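You operate a simulated robot arm through the tools that you are given. There is no shell and no other tool. Be economical: measure what you need, move in short steps, check, and stop when the job is done.

Carry out the task below with a simulated robot arm. There is one attempt and no reset: what you move stays moved.

TASK
Flush the level glass, then fill it to about 10 mL.
Fine: drain the old water, fill to the 20 mL mark, drain again; end within 1 mL, fill knob shut.
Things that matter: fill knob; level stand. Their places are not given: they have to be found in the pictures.

It is judged by the outcome, as a careful person would: the job done as asked, and still so three seconds after it is handed in. It fails if anything else is knocked over, pushed out of place, dropped, spilled or broken.

THE ROBOT
A 6-joint arm with a two-finger parallel gripper, fixed in place. Base frame: the origin is at the foot of the arm, x ahead of it, y to its left, z up; the work surface is at about z = 900. Lengths are in mm, angles in degrees, forces in N, time in s.
With the tool pointing down near the work surface it reaches from about 240 to 640 mm from the base axis. Its first joint turns from -66.0 to 66.0 degrees. Payload 2.7 kg.
Tool frame: the origin (TCP) lies between the finger pads and is the grasp point; the fingertips stand 23 mm ahead of it; z points along the fingers, y is the line along which they close. The gripper opens to 94 mm. The fingers are 38 mm wide and 10 mm thick; the gripper's body (54 by 96 mm) begins 39 mm behind the TCP.
Orientation is that of the tool frame in the base frame, as a unit quaternion [w, x, y, z]. With the fingers straight down and closing along the base's y, the tool's x points along the base's -x, its y along +y and its z along -z.

THE INTERFACE
- The arm moves only by the tool jog_arm. Its arguments are lists of equal length, an entry for each row: "dr": the turn, a rotation vector about the base's x, y, z in degrees, a list of three; "dp": the shift along the base's x, y, z in mm, a list of three; "fingers": the finger opening in mm, from 0 to 94. In form: {"dr": [[wx, wy, wz], ...], "dp": [[dx, dy, dz], ...], "fingers": [fingers, ...]}. A call has 1 to 12 rows; each row is the pose to reach, as a shift and turn from the pose commanded when the call began. A row lasts 0.2 s, in which the tool goes at most 50 mm and 8.6 degrees; a call with a longer step from one row to the next is refused whole, and so is a gripper value outside its range. A pose out of reach is approached as far as the arm can. The call stops where the force on the tool passes 70 N (or 10 N more than at its start, if that is more) or the arm is blocked; 0.2 s more then pass. The fingers move at their own pace (about 45 mm/s each) and stop on an object; they squeeze with about 33 N. The grip force told is the motor's: it shows also when the fingers shut on nothing. Time passes only in rows, and 0.2 s behind the last, so rows that repeat a pose let the fingers close. It gives the time, the measured TCP pose, the force on the tool (base axes), the opening and the grip force at its end, in the units of the frame above (readings bear some noise), and new pictures: "pictures" is both (left out), scene, wrist or none.
- Cameras (640 x 400 px; columns grow to the right, rows downward): "scene" is fixed at [73.7, -426.6, 1423.7]; the picture's right is [0.80, -0.60, 0.00], its down [-0.22, -0.30, -0.93] and it looks along [0.55, 0.74, -0.38] (base axes); focal length 319 px, centre (320, 200). "wrist" rides on the gripper at [-39, 0, -44] in the tool frame; the picture's right is [0.00, -1.00, 0.00], its down [0.97, 0.00, -0.24] and it looks along [0.24, 0.00, 0.97] (tool axes); focal length 218 px, centre (320, 200).
- probe_pixels(camera, pixels): for up to 12 pixels [column, row] of the newest picture of that camera ("zoom" is the newest enlarged one), the place [x, y, z] in the base frame of the surface seen there, good to about 2 mm. No time passes.
- inspect(camera, box): a new picture of the part [left, top, right, bottom] of that camera's present view, enlarged. No time passes.
- job_done(): hands the job in; it is judged then, once.

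Work in short steps. Measure before you move; look again where a grasp or a placing could have gone wrong, and mend it. You have 80 turns and 120 pictures in all, the two below and enlarged ones among them. Open the gripper and draw the arm clear of the work before you hand the job in, unless the task says otherwise; then end with one line.

The tools are called after "Emit:" by a JSON object that holds its "name" and its "arguments". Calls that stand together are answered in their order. jog_arm: Moves the arm, as the interface text tells. Its arguments: {"type":"object","properties":{"dr":{"type":"array"},"dp":{"type":"array"},"fingers":{"type":"array"},"pictures":{"type":"string","enum":["both","scene","wrist","none"]}},"required":["dr","dp","fingers"]} The other tools are called the same way: probe_pixels (camera, pixels) gives the place of the surface under pixels of a picture; inspect (camera, box) takes an enlarged picture of a part of a camera's view; job_done () hands the job in.

At the start:

```text
clock: 0.0
position: [376.7, 139.4, 1172.5]
ee_rot: [0.0, -0.003, 1.0, 0.0]
ft_force: [1.5, -0.7, -0.2]
width: 93.8
finger_force: 0.0
```

scene: 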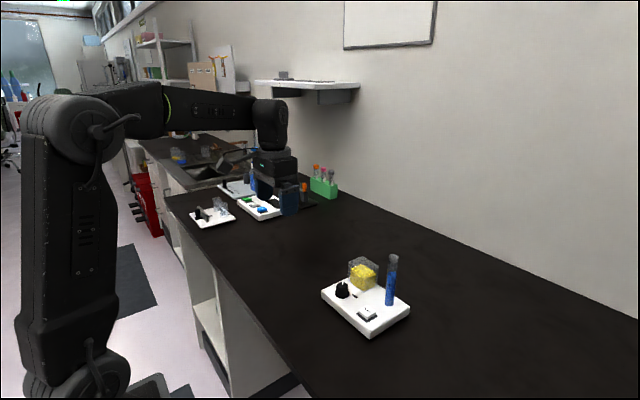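
wrist: 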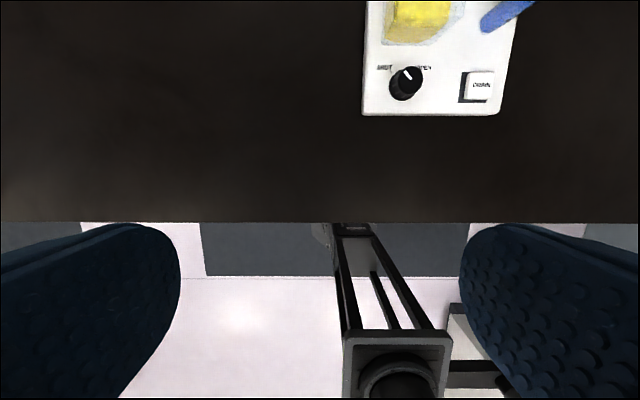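

The stand shows at scene (365,300), with a black knob at (343,290), a drain button at (367,315) and a blue tube at (390,280). I enlarge both views.

Emit:
{"name": "inspect", "arguments": {"camera": "scene", "box": [310, 240, 422, 340]}}

Emit:
{"name": "inspect", "arguments": {"camera": "wrist", "box": [350, 0, 542, 120]}}

Emit:
{"name": "probe_pixels", "arguments": {"camera": "wrist", "pixels": [[407, 76], [405, 88], [480, 86], [464, 86], [368, 110], [498, 110], [384, 66], [425, 67]]}}

```text
4.00 times, centred on (366, 290) of scene
```

zoom: 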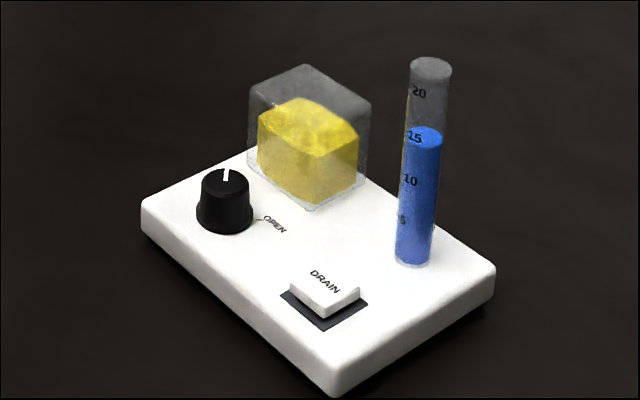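

```text
3.33 times, centred on (446, 60) of wrist
```

zoom: 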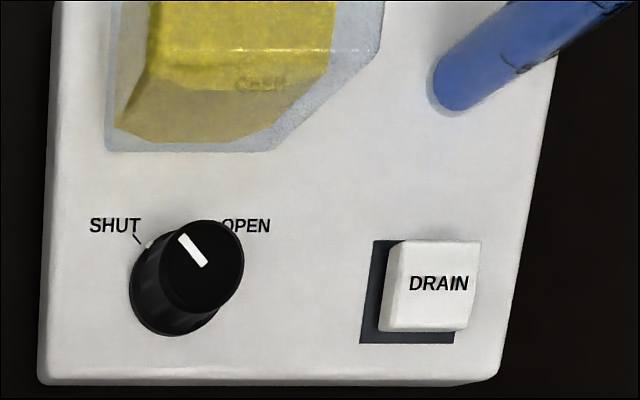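

```text
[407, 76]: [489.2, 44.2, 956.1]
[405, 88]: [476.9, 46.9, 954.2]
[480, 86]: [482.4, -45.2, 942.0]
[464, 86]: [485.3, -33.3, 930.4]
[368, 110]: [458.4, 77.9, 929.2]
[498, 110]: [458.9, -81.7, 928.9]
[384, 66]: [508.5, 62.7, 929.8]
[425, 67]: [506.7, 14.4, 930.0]
```

The pointer is near SHUT, and OPEN lies clockwise. Next I measure the button, knob and tube.

Emit:
{"name": "probe_pixels", "arguments": {"camera": "zoom", "pixels": [[402, 248], [476, 248], [465, 325], [390, 325], [455, 100], [182, 238], [205, 264], [205, 225], [205, 300], [240, 260], [165, 265], [137, 240]]}}

Emit:
{"name": "probe_pixels", "arguments": {"camera": "scene", "pixels": [[388, 304], [390, 275], [392, 257], [393, 254], [396, 256], [392, 262], [387, 263], [350, 264], [365, 257], [381, 266], [372, 280]]}}

```text
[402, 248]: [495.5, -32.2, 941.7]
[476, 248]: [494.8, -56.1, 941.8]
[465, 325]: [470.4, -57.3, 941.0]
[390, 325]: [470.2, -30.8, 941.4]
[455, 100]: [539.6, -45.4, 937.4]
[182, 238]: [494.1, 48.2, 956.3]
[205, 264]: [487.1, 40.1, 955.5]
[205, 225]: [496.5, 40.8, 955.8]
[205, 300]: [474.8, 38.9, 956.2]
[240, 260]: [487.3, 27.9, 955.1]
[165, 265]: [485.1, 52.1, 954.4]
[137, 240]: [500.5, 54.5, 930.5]
```

```text
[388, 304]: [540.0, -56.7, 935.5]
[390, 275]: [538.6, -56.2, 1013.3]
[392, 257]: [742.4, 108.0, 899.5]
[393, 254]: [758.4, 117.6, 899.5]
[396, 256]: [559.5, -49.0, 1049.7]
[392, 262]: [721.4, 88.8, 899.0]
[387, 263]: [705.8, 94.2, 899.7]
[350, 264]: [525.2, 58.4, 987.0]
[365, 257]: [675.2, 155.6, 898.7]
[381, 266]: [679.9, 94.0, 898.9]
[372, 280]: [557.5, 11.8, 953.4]
```

Button centre is (482,-44) with its top at 941. The tube stands at about (545,-52) with its top near 1050, and the knob axis is about (485,40). I close the fingers and go above the button, tilted 25° so the camera stays clear of the tube.

Emit:
{"name": "jog_arm", "arguments": {"dr": [[0, -4, 0], [0, -8, 0], [0, -12, 0], [0, -16, 0], [0, -20, 0], [0, -25, 0], [0, -25, 0], [0, -25, 0], [0, -25, 0]], "dp": [[15, -30, 0], [32, -65, -5], [50, -100, -15], [70, -135, -25], [90, -165, -45], [110, -183, -80], [113, -183, -120], [113, -183, -140], [113, -183, -140]], "fingers": [60, 30, 0, 0, 0, 0, 0, 0, 0]}}

```text
clock: 2.0
position: [489.8, -46.7, 1033.1]
ee_rot: [0.216, -0.001, 0.976, -0.001]
ft_force: [-0.7, 0.0, -0.1]
width: 0.1
finger_force: 33.3
```

scene: 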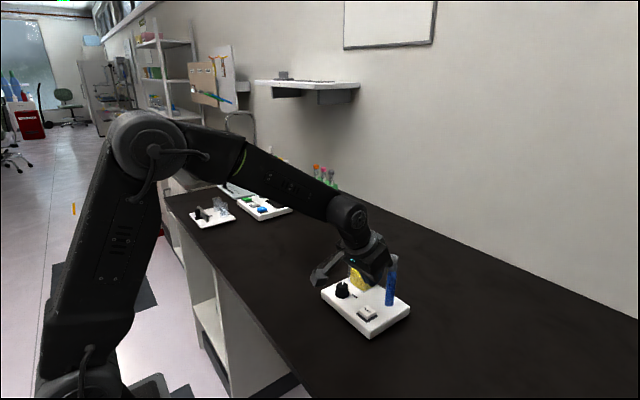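
wrist: 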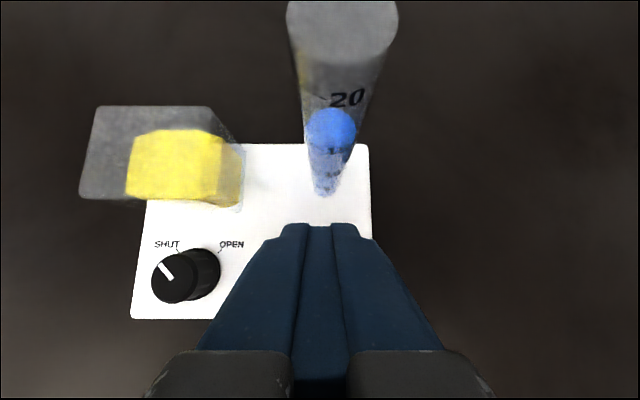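

The tube is fully visible in the scene. I move back 7 mm in x and go down to just above the button (corner contact expected at TCP z≈970).

Emit:
{"name": "jog_arm", "arguments": {"dr": [[0, 0, 0], [0, 0, 0], [0, 0, 0]], "dp": [[-8, 2, 0], [-8, 2, -30], [-8, 2, -57]], "fingers": [0, 0, 0]}}

Emit:
{"name": "inspect", "arguments": {"camera": "scene", "box": [310, 240, 438, 320]}}

```text
clock: 2.8
position: [481.0, -43.6, 976.2]
ee_rot: [0.217, -0.001, 0.976, -0.001]
ft_force: [-0.1, 0.3, 0.3]
width: 0.1
finger_force: 32.9
```

scene: 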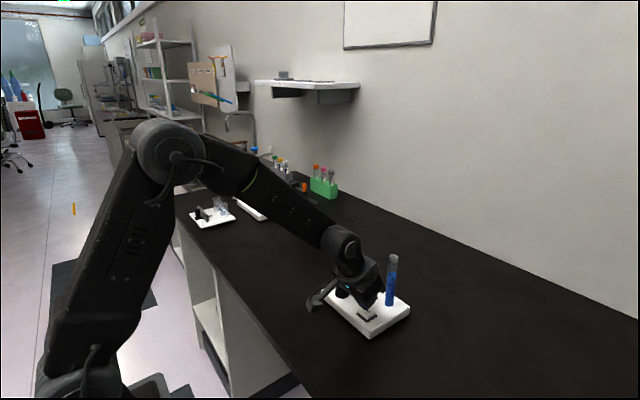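
wrist: 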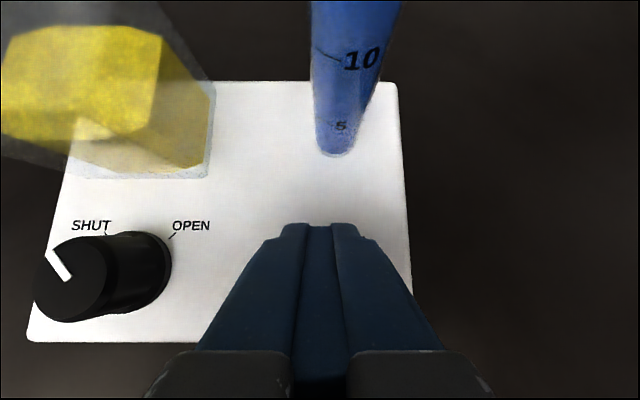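

```text
5.00 times, centred on (374, 280) of scene
```

zoom: 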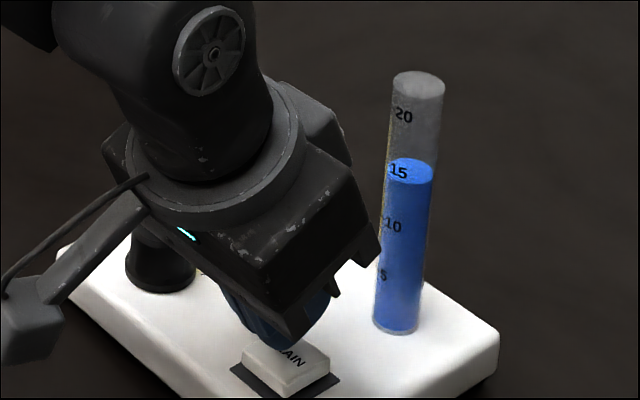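

The tips are right over the button, about 5 mm above it. I press down in small rows and hold.

Emit:
{"name": "jog_arm", "arguments": {"dr": [[0, 0, 0], [0, 0, 0], [0, 0, 0], [0, 0, 0]], "dp": [[0, 0, -4], [0, 0, -7], [0, 0, -9], [0, 0, -9]], "fingers": [0, 0, 0, 0], "pictures": "none"}}

Emit:
{"name": "inspect", "arguments": {"camera": "scene", "box": [310, 240, 438, 320]}}

```text
clock: 3.8
position: [481.4, -42.2, 967.5]
ee_rot: [0.218, -0.002, 0.976, -0.001]
ft_force: [-4.6, -0.2, 11.1]
width: 0.0
finger_force: 33.2
```

```text
5.00 times, centred on (374, 280) of scene
```

zoom: 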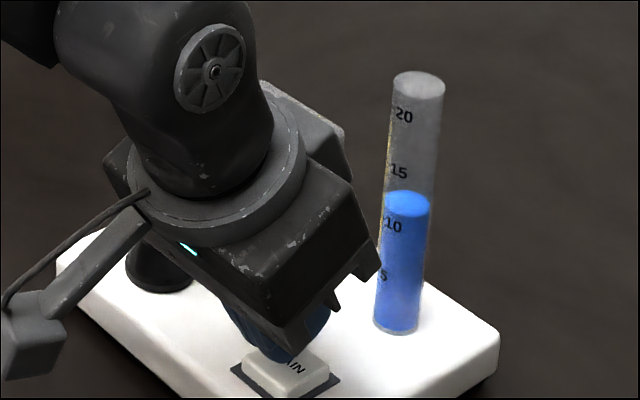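

The level is falling from 15.5 to about 12.5 mL. I hold.

Emit:
{"name": "jog_arm", "arguments": {"dr": [[0, 0, 0], [0, 0, 0], [0, 0, 0], [0, 0, 0], [0, 0, 0], [0, 0, 0], [0, 0, 0], [0, 0, 0], [0, 0, 0], [0, 0, 0], [0, 0, 0], [0, 0, 0]], "dp": [[0, 0, 0], [0, 0, 0], [0, 0, 0], [0, 0, 0], [0, 0, 0], [0, 0, 0], [0, 0, 0], [0, 0, 0], [0, 0, 0], [0, 0, 0], [0, 0, 0], [0, 0, 0]], "fingers": [0, 0, 0, 0, 0, 0, 0, 0, 0, 0, 0, 0], "pictures": "none"}}

Emit:
{"name": "inspect", "arguments": {"camera": "scene", "box": [310, 240, 438, 320]}}

```text
clock: 6.4
position: [482.4, -43.5, 966.8]
ee_rot: [0.218, -0.001, 0.976, 0.0]
ft_force: [2.0, -0.5, 14.9]
width: 0.0
finger_force: 33.2
```

```text
5.00 times, centred on (374, 280) of scene
```

zoom: 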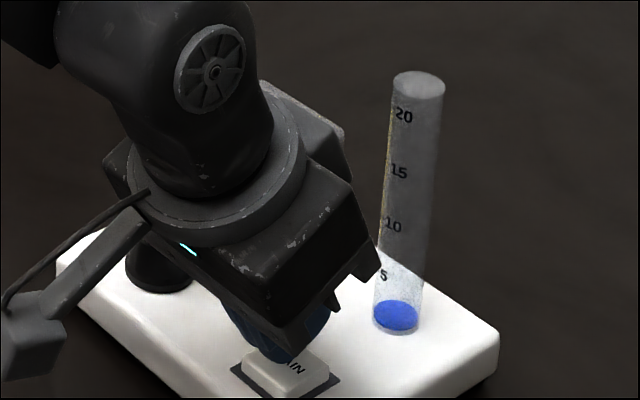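

Nearly empty. I hold a little longer.

Emit:
{"name": "jog_arm", "arguments": {"dr": [[0, 0, 0], [0, 0, 0], [0, 0, 0], [0, 0, 0], [0, 0, 0], [0, 0, 0], [0, 0, 0], [0, 0, 0]], "dp": [[0, 0, 0], [0, 0, 0], [0, 0, 0], [0, 0, 0], [0, 0, 0], [0, 0, 0], [0, 0, 0], [0, 0, 0]], "fingers": [0, 0, 0, 0, 0, 0, 0, 0], "pictures": "none"}}

Emit:
{"name": "inspect", "arguments": {"camera": "scene", "box": [310, 240, 438, 320]}}

```text
clock: 8.2
position: [482.8, -41.9, 967.3]
ee_rot: [0.217, -0.001, 0.976, 0.0]
ft_force: [2.9, -0.7, 15.3]
width: 0.0
finger_force: 33.5
```

```text
5.00 times, centred on (374, 280) of scene
```

zoom: 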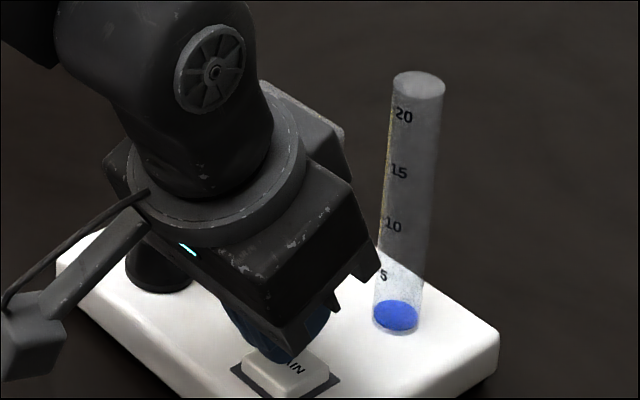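

The level no longer changes, so the old water is drained. I lift and go above the knob with 20° yaw and the fingers at 55 mm.

Emit:
{"name": "jog_arm", "arguments": {"dr": [[0, 0, 0], [0, 0, 0], [0, 0, 7], [0, 0, 14], [0, 0, 20], [0, 0, 20]], "dp": [[0, 0, 25], [0, 0, 60], [0, 30, 60], [0, 60, 60], [-1.7, 79.6, 60], [-1.7, 79.6, 50]], "fingers": [0, 0, 20, 40, 55, 55]}}

Emit:
{"name": "inspect", "arguments": {"camera": "scene", "box": [310, 240, 438, 320]}}

```text
clock: 9.6
position: [482.4, 40.1, 1017.1]
ee_rot: [0.214, -0.172, 0.961, 0.038]
ft_force: [0.1, 0.2, -1.0]
width: 55.2
finger_force: 0.1
```

scene: 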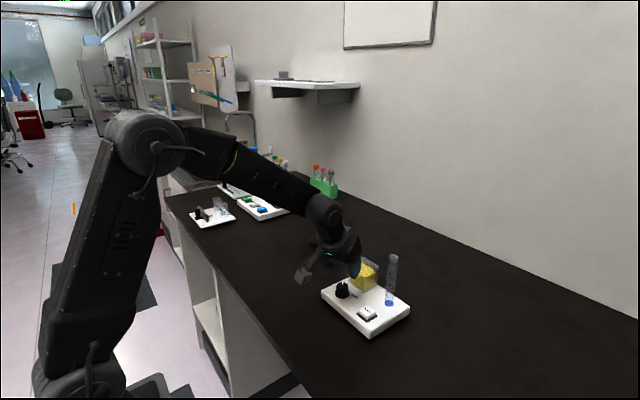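
wrist: 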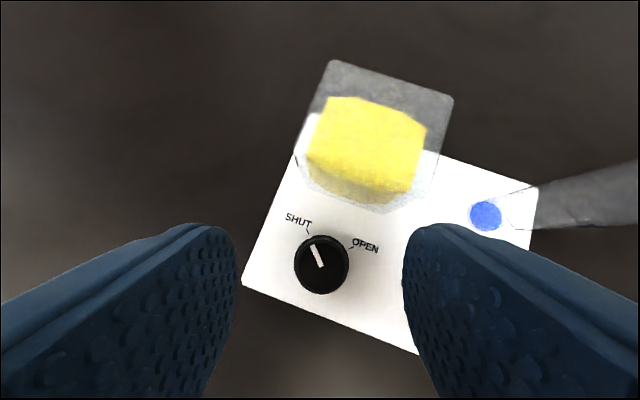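

```text
5.00 times, centred on (374, 280) of scene
```

zoom: 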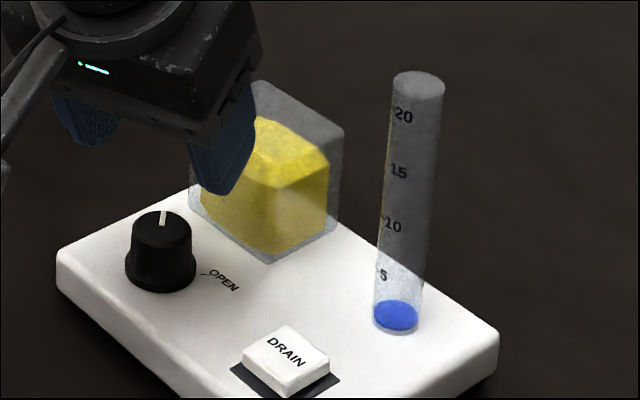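

The knob sits well between the fingers, at wrist (321,266). I measure the knob top and the box top.

Emit:
{"name": "probe_pixels", "arguments": {"camera": "wrist", "pixels": [[317, 248], [323, 267], [296, 265], [347, 265], [321, 240], [321, 290], [335, 62], [450, 98], [309, 113], [300, 150], [405, 205], [390, 190]]}}

Emit:
{"name": "probe_pixels", "arguments": {"camera": "zoom", "pixels": [[260, 85], [340, 128], [270, 170], [150, 214], [165, 212], [185, 216], [162, 240], [145, 250], [130, 265]]}}

```text
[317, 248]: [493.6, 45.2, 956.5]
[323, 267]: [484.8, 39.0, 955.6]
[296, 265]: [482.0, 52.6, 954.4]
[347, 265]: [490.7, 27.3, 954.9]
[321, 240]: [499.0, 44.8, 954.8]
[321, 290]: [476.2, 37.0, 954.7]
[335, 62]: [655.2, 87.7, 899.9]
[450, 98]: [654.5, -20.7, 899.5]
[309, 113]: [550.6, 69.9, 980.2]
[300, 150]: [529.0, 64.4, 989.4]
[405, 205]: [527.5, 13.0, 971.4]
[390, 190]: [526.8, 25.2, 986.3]
```

```text
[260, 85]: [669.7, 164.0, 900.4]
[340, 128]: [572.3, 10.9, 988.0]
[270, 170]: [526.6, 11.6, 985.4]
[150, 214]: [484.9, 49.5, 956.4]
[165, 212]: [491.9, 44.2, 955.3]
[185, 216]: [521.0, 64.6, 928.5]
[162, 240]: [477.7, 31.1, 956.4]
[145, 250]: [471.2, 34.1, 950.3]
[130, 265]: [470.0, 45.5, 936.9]
```

Knob axis is (486,40), so the command position is right. I descend around the knob, then close.

Emit:
{"name": "jog_arm", "arguments": {"dr": [[0, 0, 0], [0, 0, 0], [0, 0, 0], [0, 0, 0], [0, 0, 0], [0, 0, 0], [0, 0, 0]], "dp": [[0, 0, -25], [0, 0, -45], [0, 0, -52], [0, 0, -52], [0, 0, -52], [0, 0, -52], [0, 0, -52]], "fingers": [55, 55, 55, 40, 25, 15, 15]}}

Emit:
{"name": "inspect", "arguments": {"camera": "scene", "box": [310, 240, 438, 320]}}

```text
clock: 11.2
position: [478.5, 37.1, 965.1]
ee_rot: [0.213, -0.17, 0.961, 0.037]
ft_force: [-1.5, 5.9, -0.1]
width: 29.4
finger_force: 32.8
```

scene: 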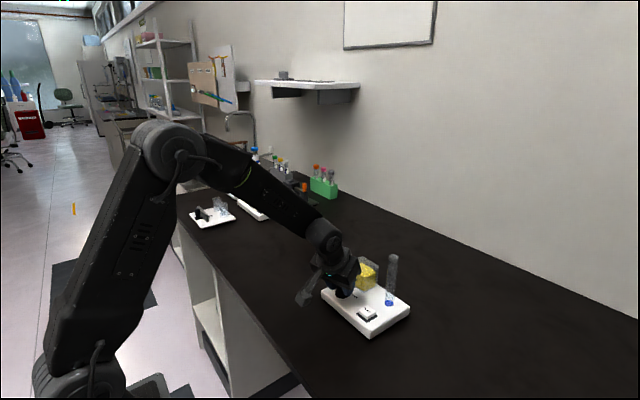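
wrist: 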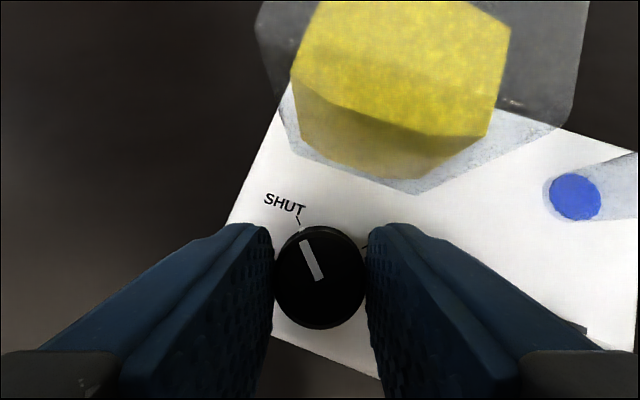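

```text
5.00 times, centred on (374, 280) of scene
```

zoom: 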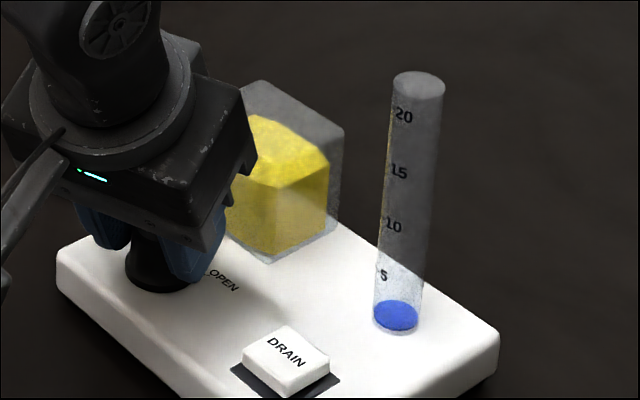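

The knob is held at 29 mm with the tube empty. I turn it clockwise about its axis by 24° and look at the flow.

Emit:
{"name": "jog_arm", "arguments": {"dr": [[0, 0, -8], [0, 0, -16], [0, 0, -24]], "dp": [[-0.2, 0.8, 0], [-0.4, 1.6, 0], [-0.4, 2.4, 0]], "fingers": [15, 15, 15], "pictures": "wrist"}}

Emit:
{"name": "inspect", "arguments": {"camera": "scene", "box": [310, 240, 438, 320]}}

```text
clock: 12.0
position: [478.5, 40.0, 965.7]
ee_rot: [0.216, 0.033, 0.976, -0.008]
ft_force: [-5.8, 11.4, -0.3]
width: 29.6
finger_force: 33.2
```

wrist: 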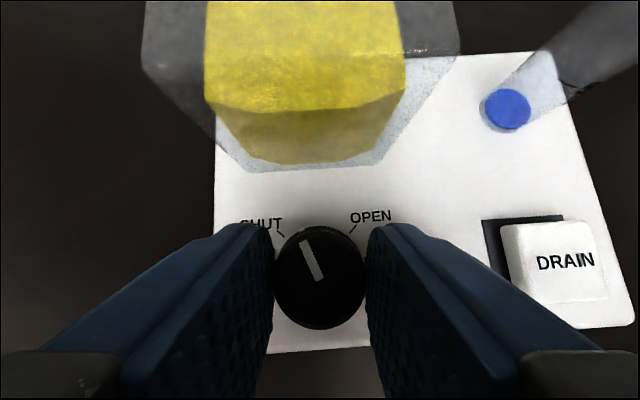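

```text
5.00 times, centred on (374, 280) of scene
```

zoom: 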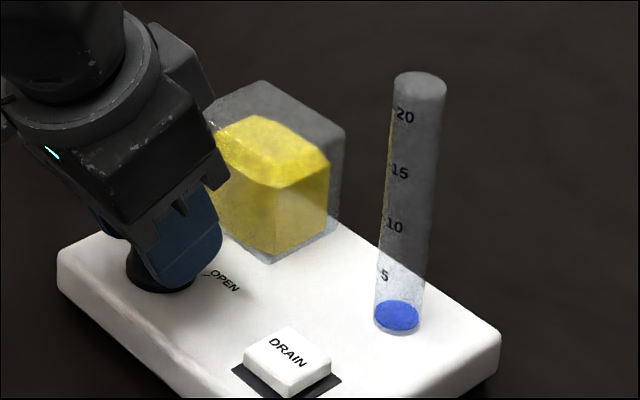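

The knob follows. I wait briefly to see whether water flows.

Emit:
{"name": "jog_arm", "arguments": {"dr": [[0, 0, 0], [0, 0, 0], [0, 0, 0]], "dp": [[0, 0, 0], [0, 0, 0], [0, 0, 0]], "fingers": [15, 15, 15], "pictures": "none"}}

Emit:
{"name": "inspect", "arguments": {"camera": "scene", "box": [310, 240, 438, 320]}}

```text
clock: 12.8
position: [480.2, 39.7, 965.3]
ee_rot: [0.214, 0.033, 0.976, -0.008]
ft_force: [-7.5, 9.4, 0.0]
width: 29.2
finger_force: 33.0
```

```text
5.00 times, centred on (374, 280) of scene
```

zoom: 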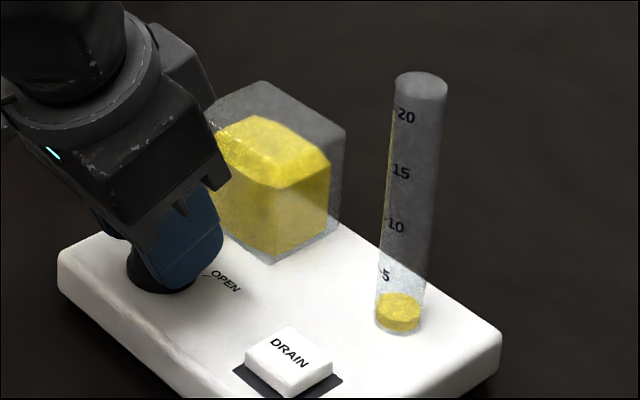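

Water flows at roughly 2 mL/s, and the level is now about 1.8 mL. There is some side load, so I relax it by 1 mm and wait.

Emit:
{"name": "jog_arm", "arguments": {"dr": [[0, 0, 0], [0, 0, 0], [0, 0, 0], [0, 0, 0], [0, 0, 0], [0, 0, 0], [0, 0, 0], [0, 0, 0], [0, 0, 0]], "dp": [[-0.6, 0.8, 0], [-0.6, 0.8, 0], [-0.6, 0.8, 0], [-0.6, 0.8, 0], [-0.6, 0.8, 0], [-0.6, 0.8, 0], [-0.6, 0.8, 0], [-0.6, 0.8, 0], [-0.6, 0.8, 0]], "fingers": [15, 15, 15, 15, 15, 15, 15, 15, 15], "pictures": "none"}}

Emit:
{"name": "inspect", "arguments": {"camera": "scene", "box": [310, 240, 438, 320]}}

```text
clock: 14.8
position: [479.5, 39.3, 965.9]
ee_rot: [0.216, 0.033, 0.976, -0.008]
ft_force: [1.8, -14.4, 1.3]
width: 29.5
finger_force: 33.2
```

```text
5.00 times, centred on (374, 280) of scene
```

zoom: 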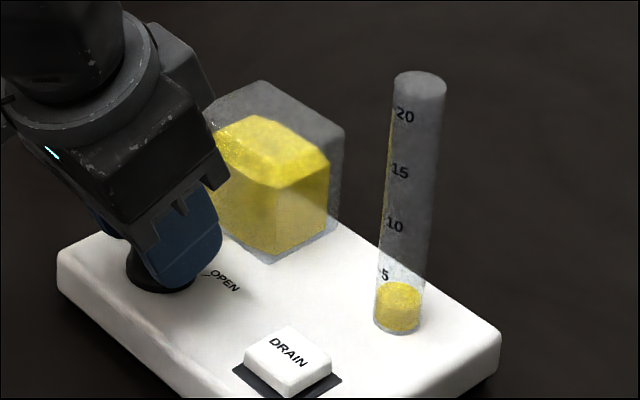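

It is at about 3 mL and filling at about 0.65 mL/s. The side force went the other way, so I go back 0.5 mm and open 12° more.

Emit:
{"name": "jog_arm", "arguments": {"dr": [[0, 0, -6], [0, 0, -12], [0, 0, -12], [0, 0, -12], [0, 0, -12], [0, 0, -12]], "dp": [[0.1, 0.1, 0], [0.2, 0.7, 0], [0.2, 0.7, 0], [0.2, 0.7, 0], [0.2, 0.7, 0], [0.2, 0.7, 0]], "fingers": [15, 15, 15, 15, 15, 15], "pictures": "none"}}

Emit:
{"name": "inspect", "arguments": {"camera": "scene", "box": [310, 240, 438, 320]}}

```text
clock: 16.2
position: [479.8, 41.1, 965.9]
ee_rot: [0.214, 0.135, 0.967, -0.031]
ft_force: [-2.5, -13.5, 3.4]
width: 29.3
finger_force: 33.0
```

```text
5.00 times, centred on (374, 280) of scene
```

zoom: 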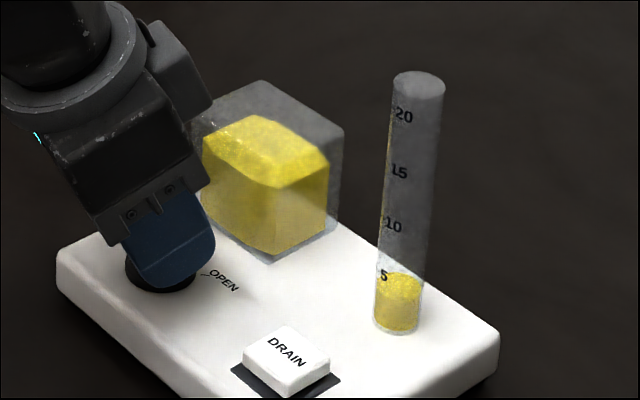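

It is at about 4.5 mL. I relax y by 0.4 mm and wait 2.6 s.

Emit:
{"name": "jog_arm", "arguments": {"dr": [[0, 0, 0], [0, 0, 0], [0, 0, 0], [0, 0, 0], [0, 0, 0], [0, 0, 0], [0, 0, 0], [0, 0, 0], [0, 0, 0], [0, 0, 0], [0, 0, 0], [0, 0, 0]], "dp": [[0, -0.4, 0], [0, -0.4, 0], [0, -0.4, 0], [0, -0.4, 0], [0, -0.4, 0], [0, -0.4, 0], [0, -0.4, 0], [0, -0.4, 0], [0, -0.4, 0], [0, -0.4, 0], [0, -0.4, 0], [0, -0.4, 0]], "fingers": [15, 15, 15, 15, 15, 15, 15, 15, 15, 15, 15, 15], "pictures": "none"}}

Emit:
{"name": "inspect", "arguments": {"camera": "scene", "box": [310, 240, 438, 320]}}

```text
clock: 18.8
position: [479.3, 41.8, 965.8]
ee_rot: [0.214, 0.134, 0.967, -0.03]
ft_force: [2.6, -10.4, -0.6]
width: 29.7
finger_force: 32.6
```

```text
5.00 times, centred on (374, 280) of scene
```

zoom: 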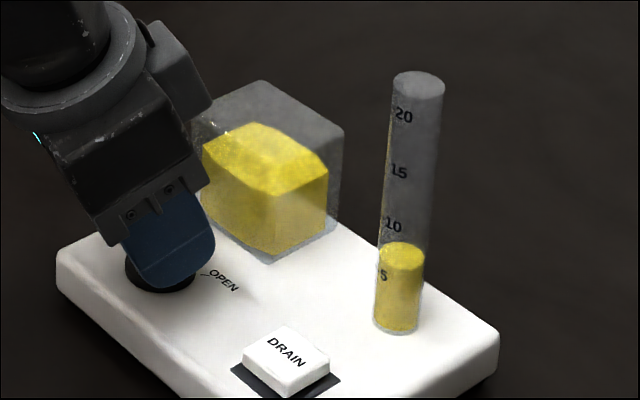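

It is at about 7.4 mL, so the rate is about 1.1 mL/s. I wait two full calls.

Emit:
{"name": "jog_arm", "arguments": {"dr": [[0, 0, 0], [0, 0, 0], [0, 0, 0], [0, 0, 0], [0, 0, 0], [0, 0, 0], [0, 0, 0], [0, 0, 0], [0, 0, 0], [0, 0, 0], [0, 0, 0], [0, 0, 0]], "dp": [[0, -0.3, 0], [0, -0.3, 0], [0, -0.3, 0], [0, -0.3, 0], [0, -0.3, 0], [0, -0.3, 0], [0, -0.3, 0], [0, -0.3, 0], [0, -0.3, 0], [0, -0.3, 0], [0, -0.3, 0], [0, -0.3, 0]], "fingers": [15, 15, 15, 15, 15, 15, 15, 15, 15, 15, 15, 15], "pictures": "none"}}

Emit:
{"name": "jog_arm", "arguments": {"dr": [[0, 0, 0], [0, 0, 0], [0, 0, 0], [0, 0, 0], [0, 0, 0], [0, 0, 0], [0, 0, 0], [0, 0, 0], [0, 0, 0], [0, 0, 0], [0, 0, 0], [0, 0, 0]], "dp": [[0, 0, 0], [0, 0, 0], [0, 0, 0], [0, 0, 0], [0, 0, 0], [0, 0, 0], [0, 0, 0], [0, 0, 0], [0, 0, 0], [0, 0, 0], [0, 0, 0], [0, 0, 0]], "fingers": [15, 15, 15, 15, 15, 15, 15, 15, 15, 15, 15, 15], "pictures": "none"}}

Emit:
{"name": "inspect", "arguments": {"camera": "scene", "box": [310, 240, 438, 320]}}

```text
clock: 21.4
position: [479.5, 41.6, 964.7]
ee_rot: [0.215, 0.134, 0.967, -0.03]
ft_force: [6.8, 6.0, 7.8]
width: 29.3
finger_force: 32.9
```

```text
clock: 24.0
position: [479.2, 41.1, 965.1]
ee_rot: [0.215, 0.134, 0.967, -0.03]
ft_force: [6.2, 10.2, 10.0]
width: 29.4
finger_force: 32.9
```

```text
5.00 times, centred on (374, 280) of scene
```

zoom: 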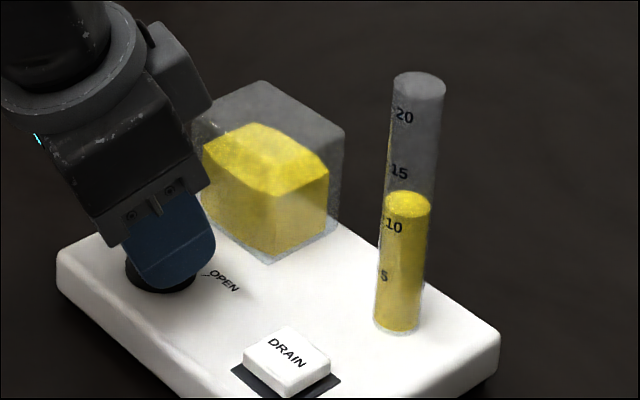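

It is at about 12.4 mL, rising about 1 mL/s. I wait another 5.2 s.

Emit:
{"name": "jog_arm", "arguments": {"dr": [[0, 0, 0], [0, 0, 0], [0, 0, 0], [0, 0, 0], [0, 0, 0], [0, 0, 0], [0, 0, 0], [0, 0, 0], [0, 0, 0], [0, 0, 0], [0, 0, 0], [0, 0, 0]], "dp": [[0, 0.2, 0], [0, 0.2, 0], [0, 0.2, 0], [0, 0.2, 0], [0, 0.2, 0], [0, 0.2, 0], [0, 0.2, 0], [0, 0.2, 0], [0, 0.2, 0], [0, 0.2, 0], [0, 0.2, 0], [0, 0.2, 0]], "fingers": [15, 15, 15, 15, 15, 15, 15, 15, 15, 15, 15, 15], "pictures": "none"}}

Emit:
{"name": "jog_arm", "arguments": {"dr": [[0, 0, 0], [0, 0, 0], [0, 0, 0], [0, 0, 0], [0, 0, 0], [0, 0, 0], [0, 0, 0], [0, 0, 0], [0, 0, 0], [0, 0, 0], [0, 0, 0], [0, 0, 0]], "dp": [[0, 0, 0], [0, 0, 0], [0, 0, 0], [0, 0, 0], [0, 0, 0], [0, 0, 0], [0, 0, 0], [0, 0, 0], [0, 0, 0], [0, 0, 0], [0, 0, 0], [0, 0, 0]], "fingers": [15, 15, 15, 15, 15, 15, 15, 15, 15, 15, 15, 15], "pictures": "none"}}

Emit:
{"name": "inspect", "arguments": {"camera": "scene", "box": [370, 245, 418, 275]}}

```text
clock: 26.6
position: [479.4, 41.5, 964.6]
ee_rot: [0.214, 0.135, 0.967, -0.032]
ft_force: [7.0, 7.3, 10.1]
width: 29.5
finger_force: 33.8
```

```text
clock: 29.2
position: [478.6, 39.4, 965.4]
ee_rot: [0.214, 0.134, 0.967, -0.03]
ft_force: [6.5, 4.2, 9.5]
width: 29.7
finger_force: 33.1
```

```text
13.33 times, centred on (394, 260) of scene
```

zoom: 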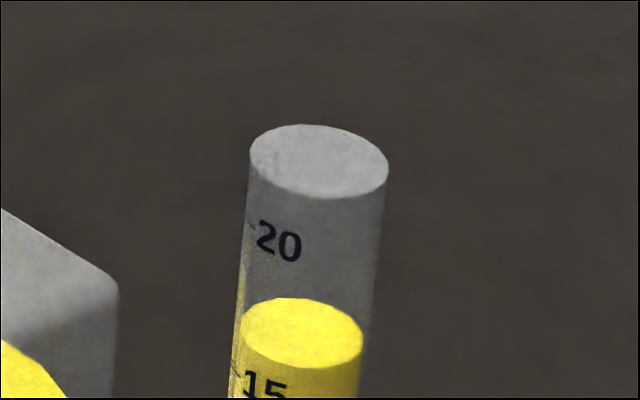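

The level is about 16.7 mL: the surface's left edge is at zoom row 324, with the 15 tick at 372 and the 20 tick at 222. I wait 2 s more and measure.

Emit:
{"name": "jog_arm", "arguments": {"dr": [[0, 0, 0], [0, 0, 0], [0, 0, 0], [0, 0, 0], [0, 0, 0], [0, 0, 0], [0, 0, 0], [0, 0, 0], [0, 0, 0]], "dp": [[0, 0, 0], [0, 0, 0], [0, 0, 0], [0, 0, 0], [0, 0, 0], [0, 0, 0], [0, 0, 0], [0, 0, 0], [0, 0, 0]], "fingers": [15, 15, 15, 15, 15, 15, 15, 15, 15], "pictures": "none"}}

Emit:
{"name": "inspect", "arguments": {"camera": "scene", "box": [370, 245, 418, 275]}}

```text
clock: 31.2
position: [478.9, 42.2, 965.4]
ee_rot: [0.214, 0.134, 0.967, -0.031]
ft_force: [6.8, 4.6, 8.5]
width: 29.4
finger_force: 33.1
```

```text
13.33 times, centred on (394, 260) of scene
```

zoom: 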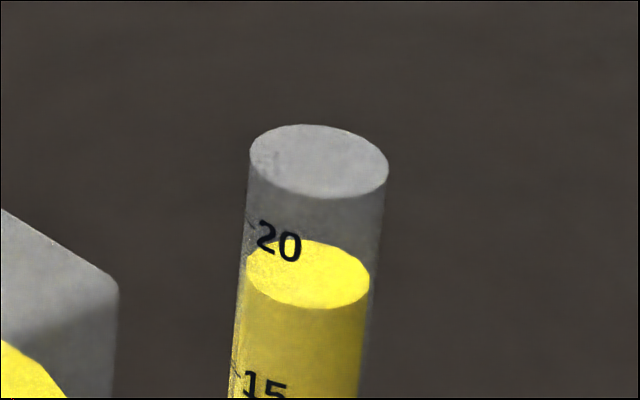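

Now at about 18.6 mL with 0.98 mL/s. I hold 1 s, then turn the knob 36° back to shut within the same call.

Emit:
{"name": "jog_arm", "arguments": {"dr": [[0, 0, 0], [0, 0, 0], [0, 0, 0], [0, 0, 0], [0, 0, 0], [0, 0, 8], [0, 0, 16], [0, 0, 24], [0, 0, 32], [0, 0, 37]], "dp": [[0, 0, 0], [0, 0, 0], [0, 0, 0], [0, 0, 0], [0, 0, 0], [0.1, -0.8, 0], [0.1, -1.6, 0], [0.1, -2.4, 0], [0.2, -3.1, 0], [0.4, -3.4, 0]], "fingers": [15, 15, 15, 15, 15, 15, 15, 15, 15, 15], "pictures": "wrist"}}

Emit:
{"name": "inspect", "arguments": {"camera": "scene", "box": [370, 245, 418, 275]}}

```text
clock: 33.4
position: [479.3, 36.6, 965.6]
ee_rot: [0.213, -0.178, 0.96, 0.039]
ft_force: [5.6, 4.8, 12.1]
width: 29.5
finger_force: 32.8
```

wrist: 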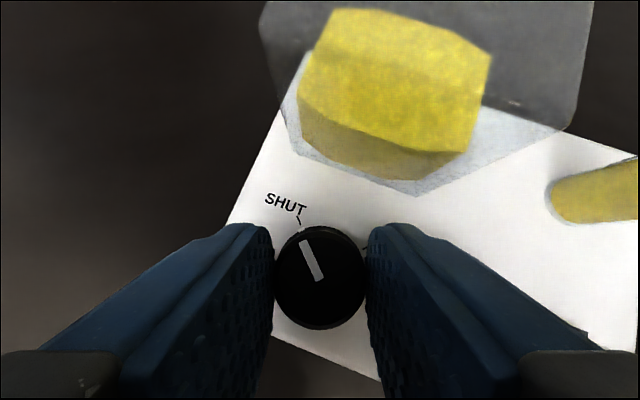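

```text
13.33 times, centred on (394, 260) of scene
```

zoom: 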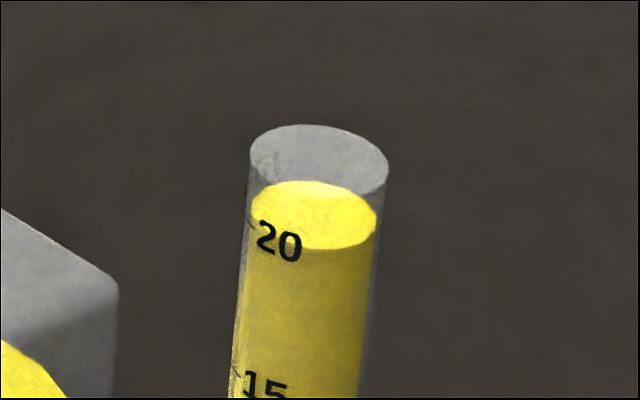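

The level is about 20.2 mL and the knob pointer is at SHUT. I release, rise, and check that it holds.

Emit:
{"name": "jog_arm", "arguments": {"dr": [[0, 0, 0], [0, 0, 0], [0, 0, 0], [0, 0, 0], [0, 0, 0], [0, 0, 0]], "dp": [[0, 0, 0], [0, 0, 0], [0, 0, 0], [0, 0, 15], [0, 0, 40], [0, 0, 60]], "fingers": [55, 55, 55, 55, 55, 55], "pictures": "wrist"}}

Emit:
{"name": "inspect", "arguments": {"camera": "scene", "box": [370, 245, 418, 275]}}

```text
clock: 34.8
position: [480.4, 36.5, 1022.9]
ee_rot: [0.213, -0.18, 0.96, 0.039]
ft_force: [0.3, 0.3, 0.1]
width: 54.9
finger_force: 0.1
```

wrist: 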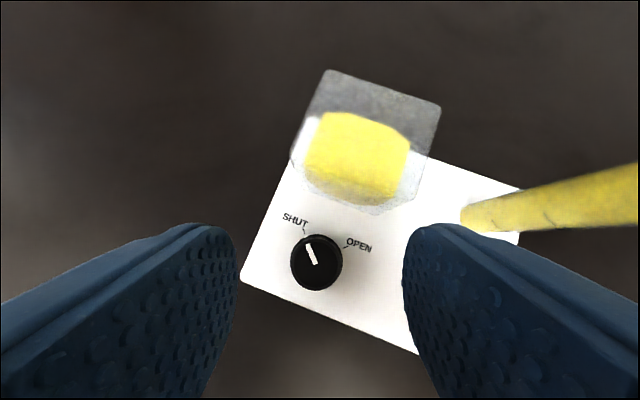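

```text
13.33 times, centred on (394, 260) of scene
```

zoom: 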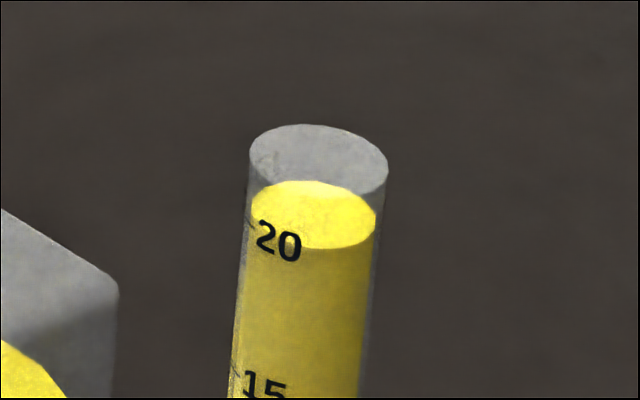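

The level is steady. I close the fingers, go back to the button and press it.

Emit:
{"name": "jog_arm", "arguments": {"dr": [[0, 0, -7], [0, 0, -14], [0, 0, -21], [0, 0, -21], [0, 0, -21], [0, 0, -21], [0, 0, -21], [0, 0, -21], [0, 0, -21]], "dp": [[0, -20, 5], [0, -50, 5], [2, -79.6, 0], [2, -79.6, 0], [2, -79.6, -25], [2, -79.6, -45], [2, -79.6, -53], [2, -79.6, -58], [2, -79.6, -58]], "fingers": [35, 15, 0, 0, 0, 0, 0, 0, 0], "pictures": "none"}}

Emit:
{"name": "inspect", "arguments": {"camera": "scene", "box": [310, 240, 438, 320]}}

```text
clock: 36.8
position: [483.9, -43.9, 968.0]
ee_rot: [0.218, -0.001, 0.976, -0.001]
ft_force: [-5.1, 0.5, 16.1]
width: 0.2
finger_force: 32.7
```

```text
5.00 times, centred on (374, 280) of scene
```

zoom: 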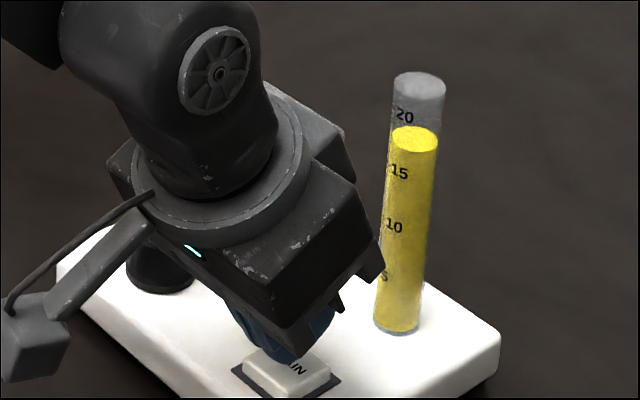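

It is draining. I hold for about 5 s.

Emit:
{"name": "jog_arm", "arguments": {"dr": [[0, 0, 0], [0, 0, 0], [0, 0, 0], [0, 0, 0], [0, 0, 0], [0, 0, 0], [0, 0, 0], [0, 0, 0], [0, 0, 0], [0, 0, 0], [0, 0, 0], [0, 0, 0]], "dp": [[0, 0, 0], [0, 0, 0], [0, 0, 0], [0, 0, 0], [0, 0, 0], [0, 0, 0], [0, 0, 0], [0, 0, 0], [0, 0, 0], [0, 0, 0], [0, 0, 0], [0, 0, 0]], "fingers": [0, 0, 0, 0, 0, 0, 0, 0, 0, 0, 0, 0], "pictures": "none"}}

Emit:
{"name": "jog_arm", "arguments": {"dr": [[0, 0, 0], [0, 0, 0], [0, 0, 0], [0, 0, 0], [0, 0, 0], [0, 0, 0], [0, 0, 0], [0, 0, 0], [0, 0, 0], [0, 0, 0], [0, 0, 0], [0, 0, 0]], "dp": [[0, 0, 0], [0, 0, 0], [0, 0, 0], [0, 0, 0], [0, 0, 0], [0, 0, 0], [0, 0, 0], [0, 0, 0], [0, 0, 0], [0, 0, 0], [0, 0, 0], [0, 0, 0]], "fingers": [0, 0, 0, 0, 0, 0, 0, 0, 0, 0, 0, 0], "pictures": "none"}}

Emit:
{"name": "inspect", "arguments": {"camera": "scene", "box": [310, 240, 438, 320]}}

```text
clock: 39.4
position: [483.9, -44.2, 966.1]
ee_rot: [0.217, -0.001, 0.976, -0.001]
ft_force: [1.9, -1.5, 22.5]
width: 0.0
finger_force: 33.1
```

```text
clock: 42.0
position: [483.8, -43.9, 967.1]
ee_rot: [0.217, -0.001, 0.976, -0.001]
ft_force: [2.3, 0.3, 22.3]
width: 0.0
finger_force: 33.3
```

```text
5.00 times, centred on (374, 280) of scene
```

zoom: 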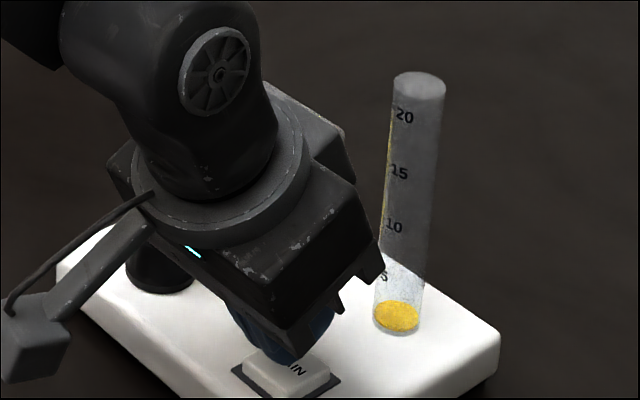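

Empty again. I return to the knob, descend and grip as before.

Emit:
{"name": "jog_arm", "arguments": {"dr": [[0, 0, 0], [0, 0, 0], [0, 0, 7], [0, 0, 14], [0, 0, 20], [0, 0, 20], [0, 0, 20], [0, 0, 20]], "dp": [[0, 0, 25], [0, 0, 60], [0, 30, 60], [0, 60, 60], [-1.7, 79.6, 60], [-1.7, 79.6, 50], [-1.7, 79.6, 30], [-1.7, 79.6, 30]], "fingers": [0, 0, 20, 40, 55, 55, 55, 55], "pictures": "wrist"}}

Emit:
{"name": "jog_arm", "arguments": {"dr": [[0, 0, 0], [0, 0, 0], [0, 0, 0], [0, 0, 0], [0, 0, 0], [0, 0, 0], [0, 0, 0]], "dp": [[0, 0, -15], [0, 0, -27], [0, 0, -32], [0, 0, -32], [0, 0, -32], [0, 0, -32], [0, 0, -32]], "fingers": [55, 55, 55, 40, 25, 15, 15], "pictures": "wrist"}}

Emit:
{"name": "inspect", "arguments": {"camera": "scene", "box": [310, 240, 438, 320]}}

```text
clock: 43.8
position: [479.4, 36.4, 997.8]
ee_rot: [0.213, -0.171, 0.961, 0.037]
ft_force: [-0.3, -0.4, -0.2]
width: 55.1
finger_force: 0.0
```

wrist: 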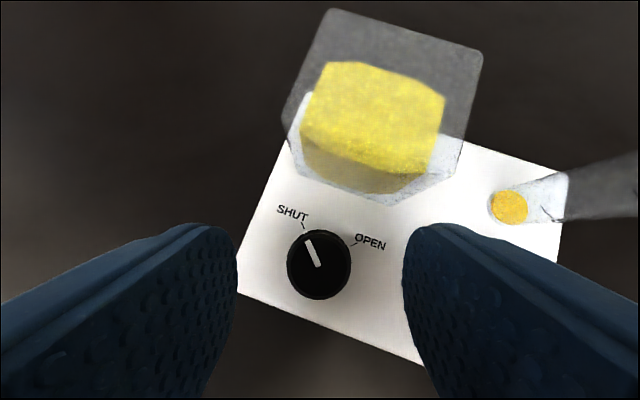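

```text
clock: 45.4
position: [480.5, 36.7, 965.3]
ee_rot: [0.214, -0.171, 0.961, 0.037]
ft_force: [-0.9, 6.9, -0.3]
width: 29.3
finger_force: 33.3
```

wrist: 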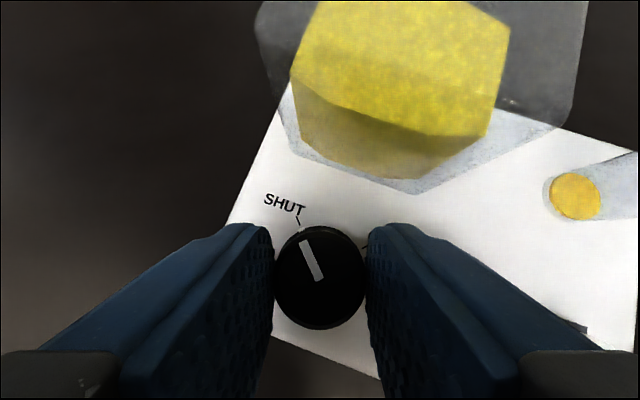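

```text
5.00 times, centred on (374, 280) of scene
```

zoom: 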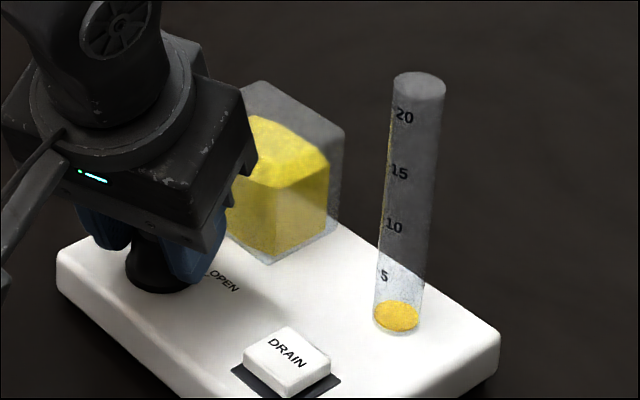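

Gripped again with the tube empty. I open 36° as before and hold.

Emit:
{"name": "jog_arm", "arguments": {"dr": [[0, 0, -8], [0, 0, -16], [0, 0, -24], [0, 0, -32], [0, 0, -36], [0, 0, -36], [0, 0, -36], [0, 0, -36], [0, 0, -36], [0, 0, -36], [0, 0, -36], [0, 0, -36]], "dp": [[-0.3, 1.0, 0], [-0.6, 1.9, 0], [-0.7, 2.6, 0], [-0.7, 3.1, 0], [-0.7, 3.4, 0], [-0.7, 3.4, 0], [-0.7, 3.4, 0], [-0.7, 3.4, 0], [-0.7, 3.4, 0], [-0.7, 3.4, 0], [-0.7, 3.4, 0], [-0.7, 3.4, 0]], "fingers": [15, 15, 15, 15, 15, 15, 15, 15, 15, 15, 15, 15], "pictures": "none"}}

Emit:
{"name": "jog_arm", "arguments": {"dr": [[0, 0, 0], [0, 0, 0], [0, 0, 0], [0, 0, 0], [0, 0, 0], [0, 0, 0], [0, 0, 0], [0, 0, 0], [0, 0, 0], [0, 0, 0], [0, 0, 0], [0, 0, 0]], "dp": [[0, 0, 0], [0, 0, 0], [0, 0, 0], [0, 0, 0], [0, 0, 0], [0, 0, 0], [0, 0, 0], [0, 0, 0], [0, 0, 0], [0, 0, 0], [0, 0, 0], [0, 0, 0]], "fingers": [15, 15, 15, 15, 15, 15, 15, 15, 15, 15, 15, 15], "pictures": "none"}}

Emit:
{"name": "inspect", "arguments": {"camera": "scene", "box": [366, 270, 430, 310]}}

```text
clock: 48.0
position: [480.8, 40.8, 966.3]
ee_rot: [0.214, 0.133, 0.967, -0.03]
ft_force: [-17.0, 18.4, 16.4]
width: 29.2
finger_force: 33.0
```

```text
clock: 50.6
position: [478.9, 41.0, 965.8]
ee_rot: [0.216, 0.134, 0.967, -0.031]
ft_force: [-9.3, 19.1, 13.8]
width: 29.5
finger_force: 33.5
```

```text
10.00 times, centred on (398, 290) of scene
```

zoom: 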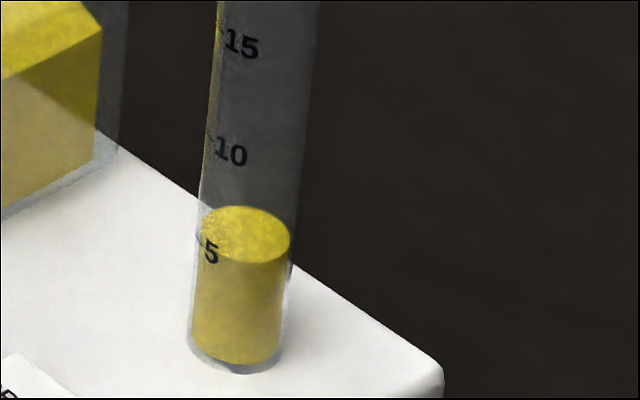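

The level is about 5.5 mL (surface's left edge at row 227, 5 tick at 238, 10 tick at 135). I relax the side load, hold 1.6 s and measure.

Emit:
{"name": "jog_arm", "arguments": {"dr": [[0, 0, 0], [0, 0, 0], [0, 0, 0], [0, 0, 0], [0, 0, 0], [0, 0, 0], [0, 0, 0]], "dp": [[-0.3, 0.5, 0], [-0.3, 0.5, 0], [-0.3, 0.5, 0], [-0.3, 0.5, 0], [-0.3, 0.5, 0], [-0.3, 0.5, 0], [-0.3, 0.5, 0]], "fingers": [15, 15, 15, 15, 15, 15, 15], "pictures": "none"}}

Emit:
{"name": "inspect", "arguments": {"camera": "scene", "box": [366, 270, 430, 310]}}

```text
clock: 52.2
position: [479.3, 41.9, 964.4]
ee_rot: [0.215, 0.134, 0.967, -0.031]
ft_force: [1.4, 9.0, 17.8]
width: 29.5
finger_force: 32.4
```

```text
10.00 times, centred on (398, 290) of scene
```

zoom: 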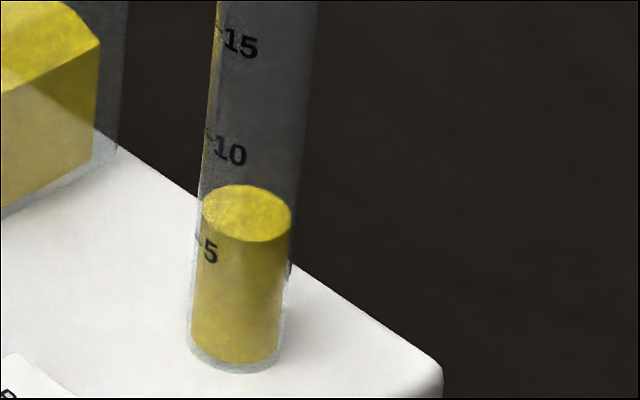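

It is at about 6.7 mL. I hold 2 s more and measure.

Emit:
{"name": "jog_arm", "arguments": {"dr": [[0, 0, 0], [0, 0, 0], [0, 0, 0], [0, 0, 0], [0, 0, 0], [0, 0, 0], [0, 0, 0], [0, 0, 0], [0, 0, 0]], "dp": [[0, 0.2, 0], [0, 0.2, 0], [0, 0.2, 0], [0, 0.2, 0], [0, 0.2, 0], [0, 0.2, 0], [0, 0.2, 0], [0, 0.2, 0], [0, 0.2, 0]], "fingers": [15, 15, 15, 15, 15, 15, 15, 15, 15], "pictures": "none"}}

Emit:
{"name": "inspect", "arguments": {"camera": "scene", "box": [366, 270, 430, 310]}}

```text
clock: 54.2
position: [479.8, 40.9, 965.7]
ee_rot: [0.215, 0.134, 0.967, -0.03]
ft_force: [16.9, 1.3, 0.6]
width: 29.3
finger_force: 32.8
```

```text
10.00 times, centred on (398, 290) of scene
```

zoom: 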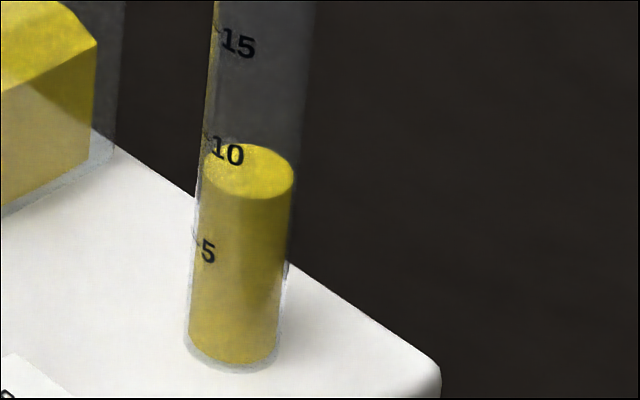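

It is at about 8.65 mL, rising 1 mL/s. I hold 0.8 s, then shut the knob.

Emit:
{"name": "jog_arm", "arguments": {"dr": [[0, 0, 0], [0, 0, 0], [0, 0, 0], [0, 0, 0], [0, 0, 8], [0, 0, 16], [0, 0, 24], [0, 0, 32], [0, 0, 37]], "dp": [[0.3, 0, 0], [0.4, 0, 0], [0.4, 0, 0], [0.4, 0, 0], [0.4, -0.9, 0], [0.4, -1.8, 0], [0.5, -2.6, 0], [0.7, -3.4, 0], [0.9, -3.9, 0]], "fingers": [15, 15, 15, 15, 15, 15, 15, 15, 15], "pictures": "wrist"}}

Emit:
{"name": "inspect", "arguments": {"camera": "scene", "box": [366, 270, 430, 310]}}

```text
clock: 56.2
position: [480.1, 36.4, 964.6]
ee_rot: [0.214, -0.178, 0.96, 0.038]
ft_force: [12.9, -8.5, 3.5]
width: 29.3
finger_force: 33.1
```

wrist: 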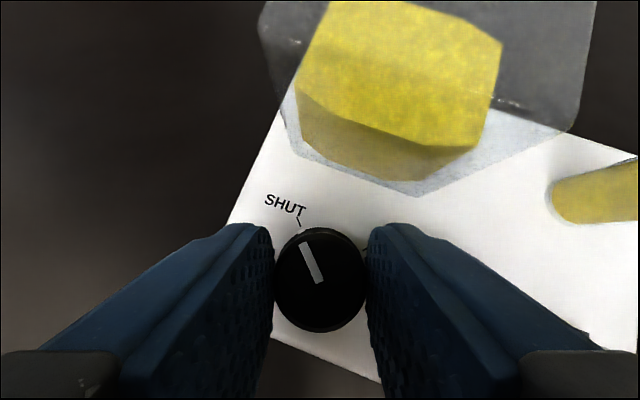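

```text
10.00 times, centred on (398, 290) of scene
```

zoom: 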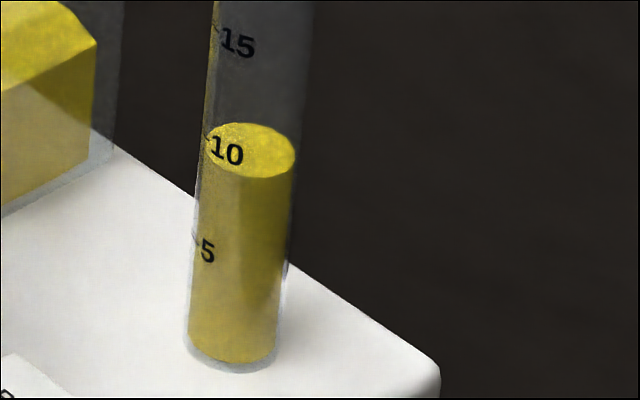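

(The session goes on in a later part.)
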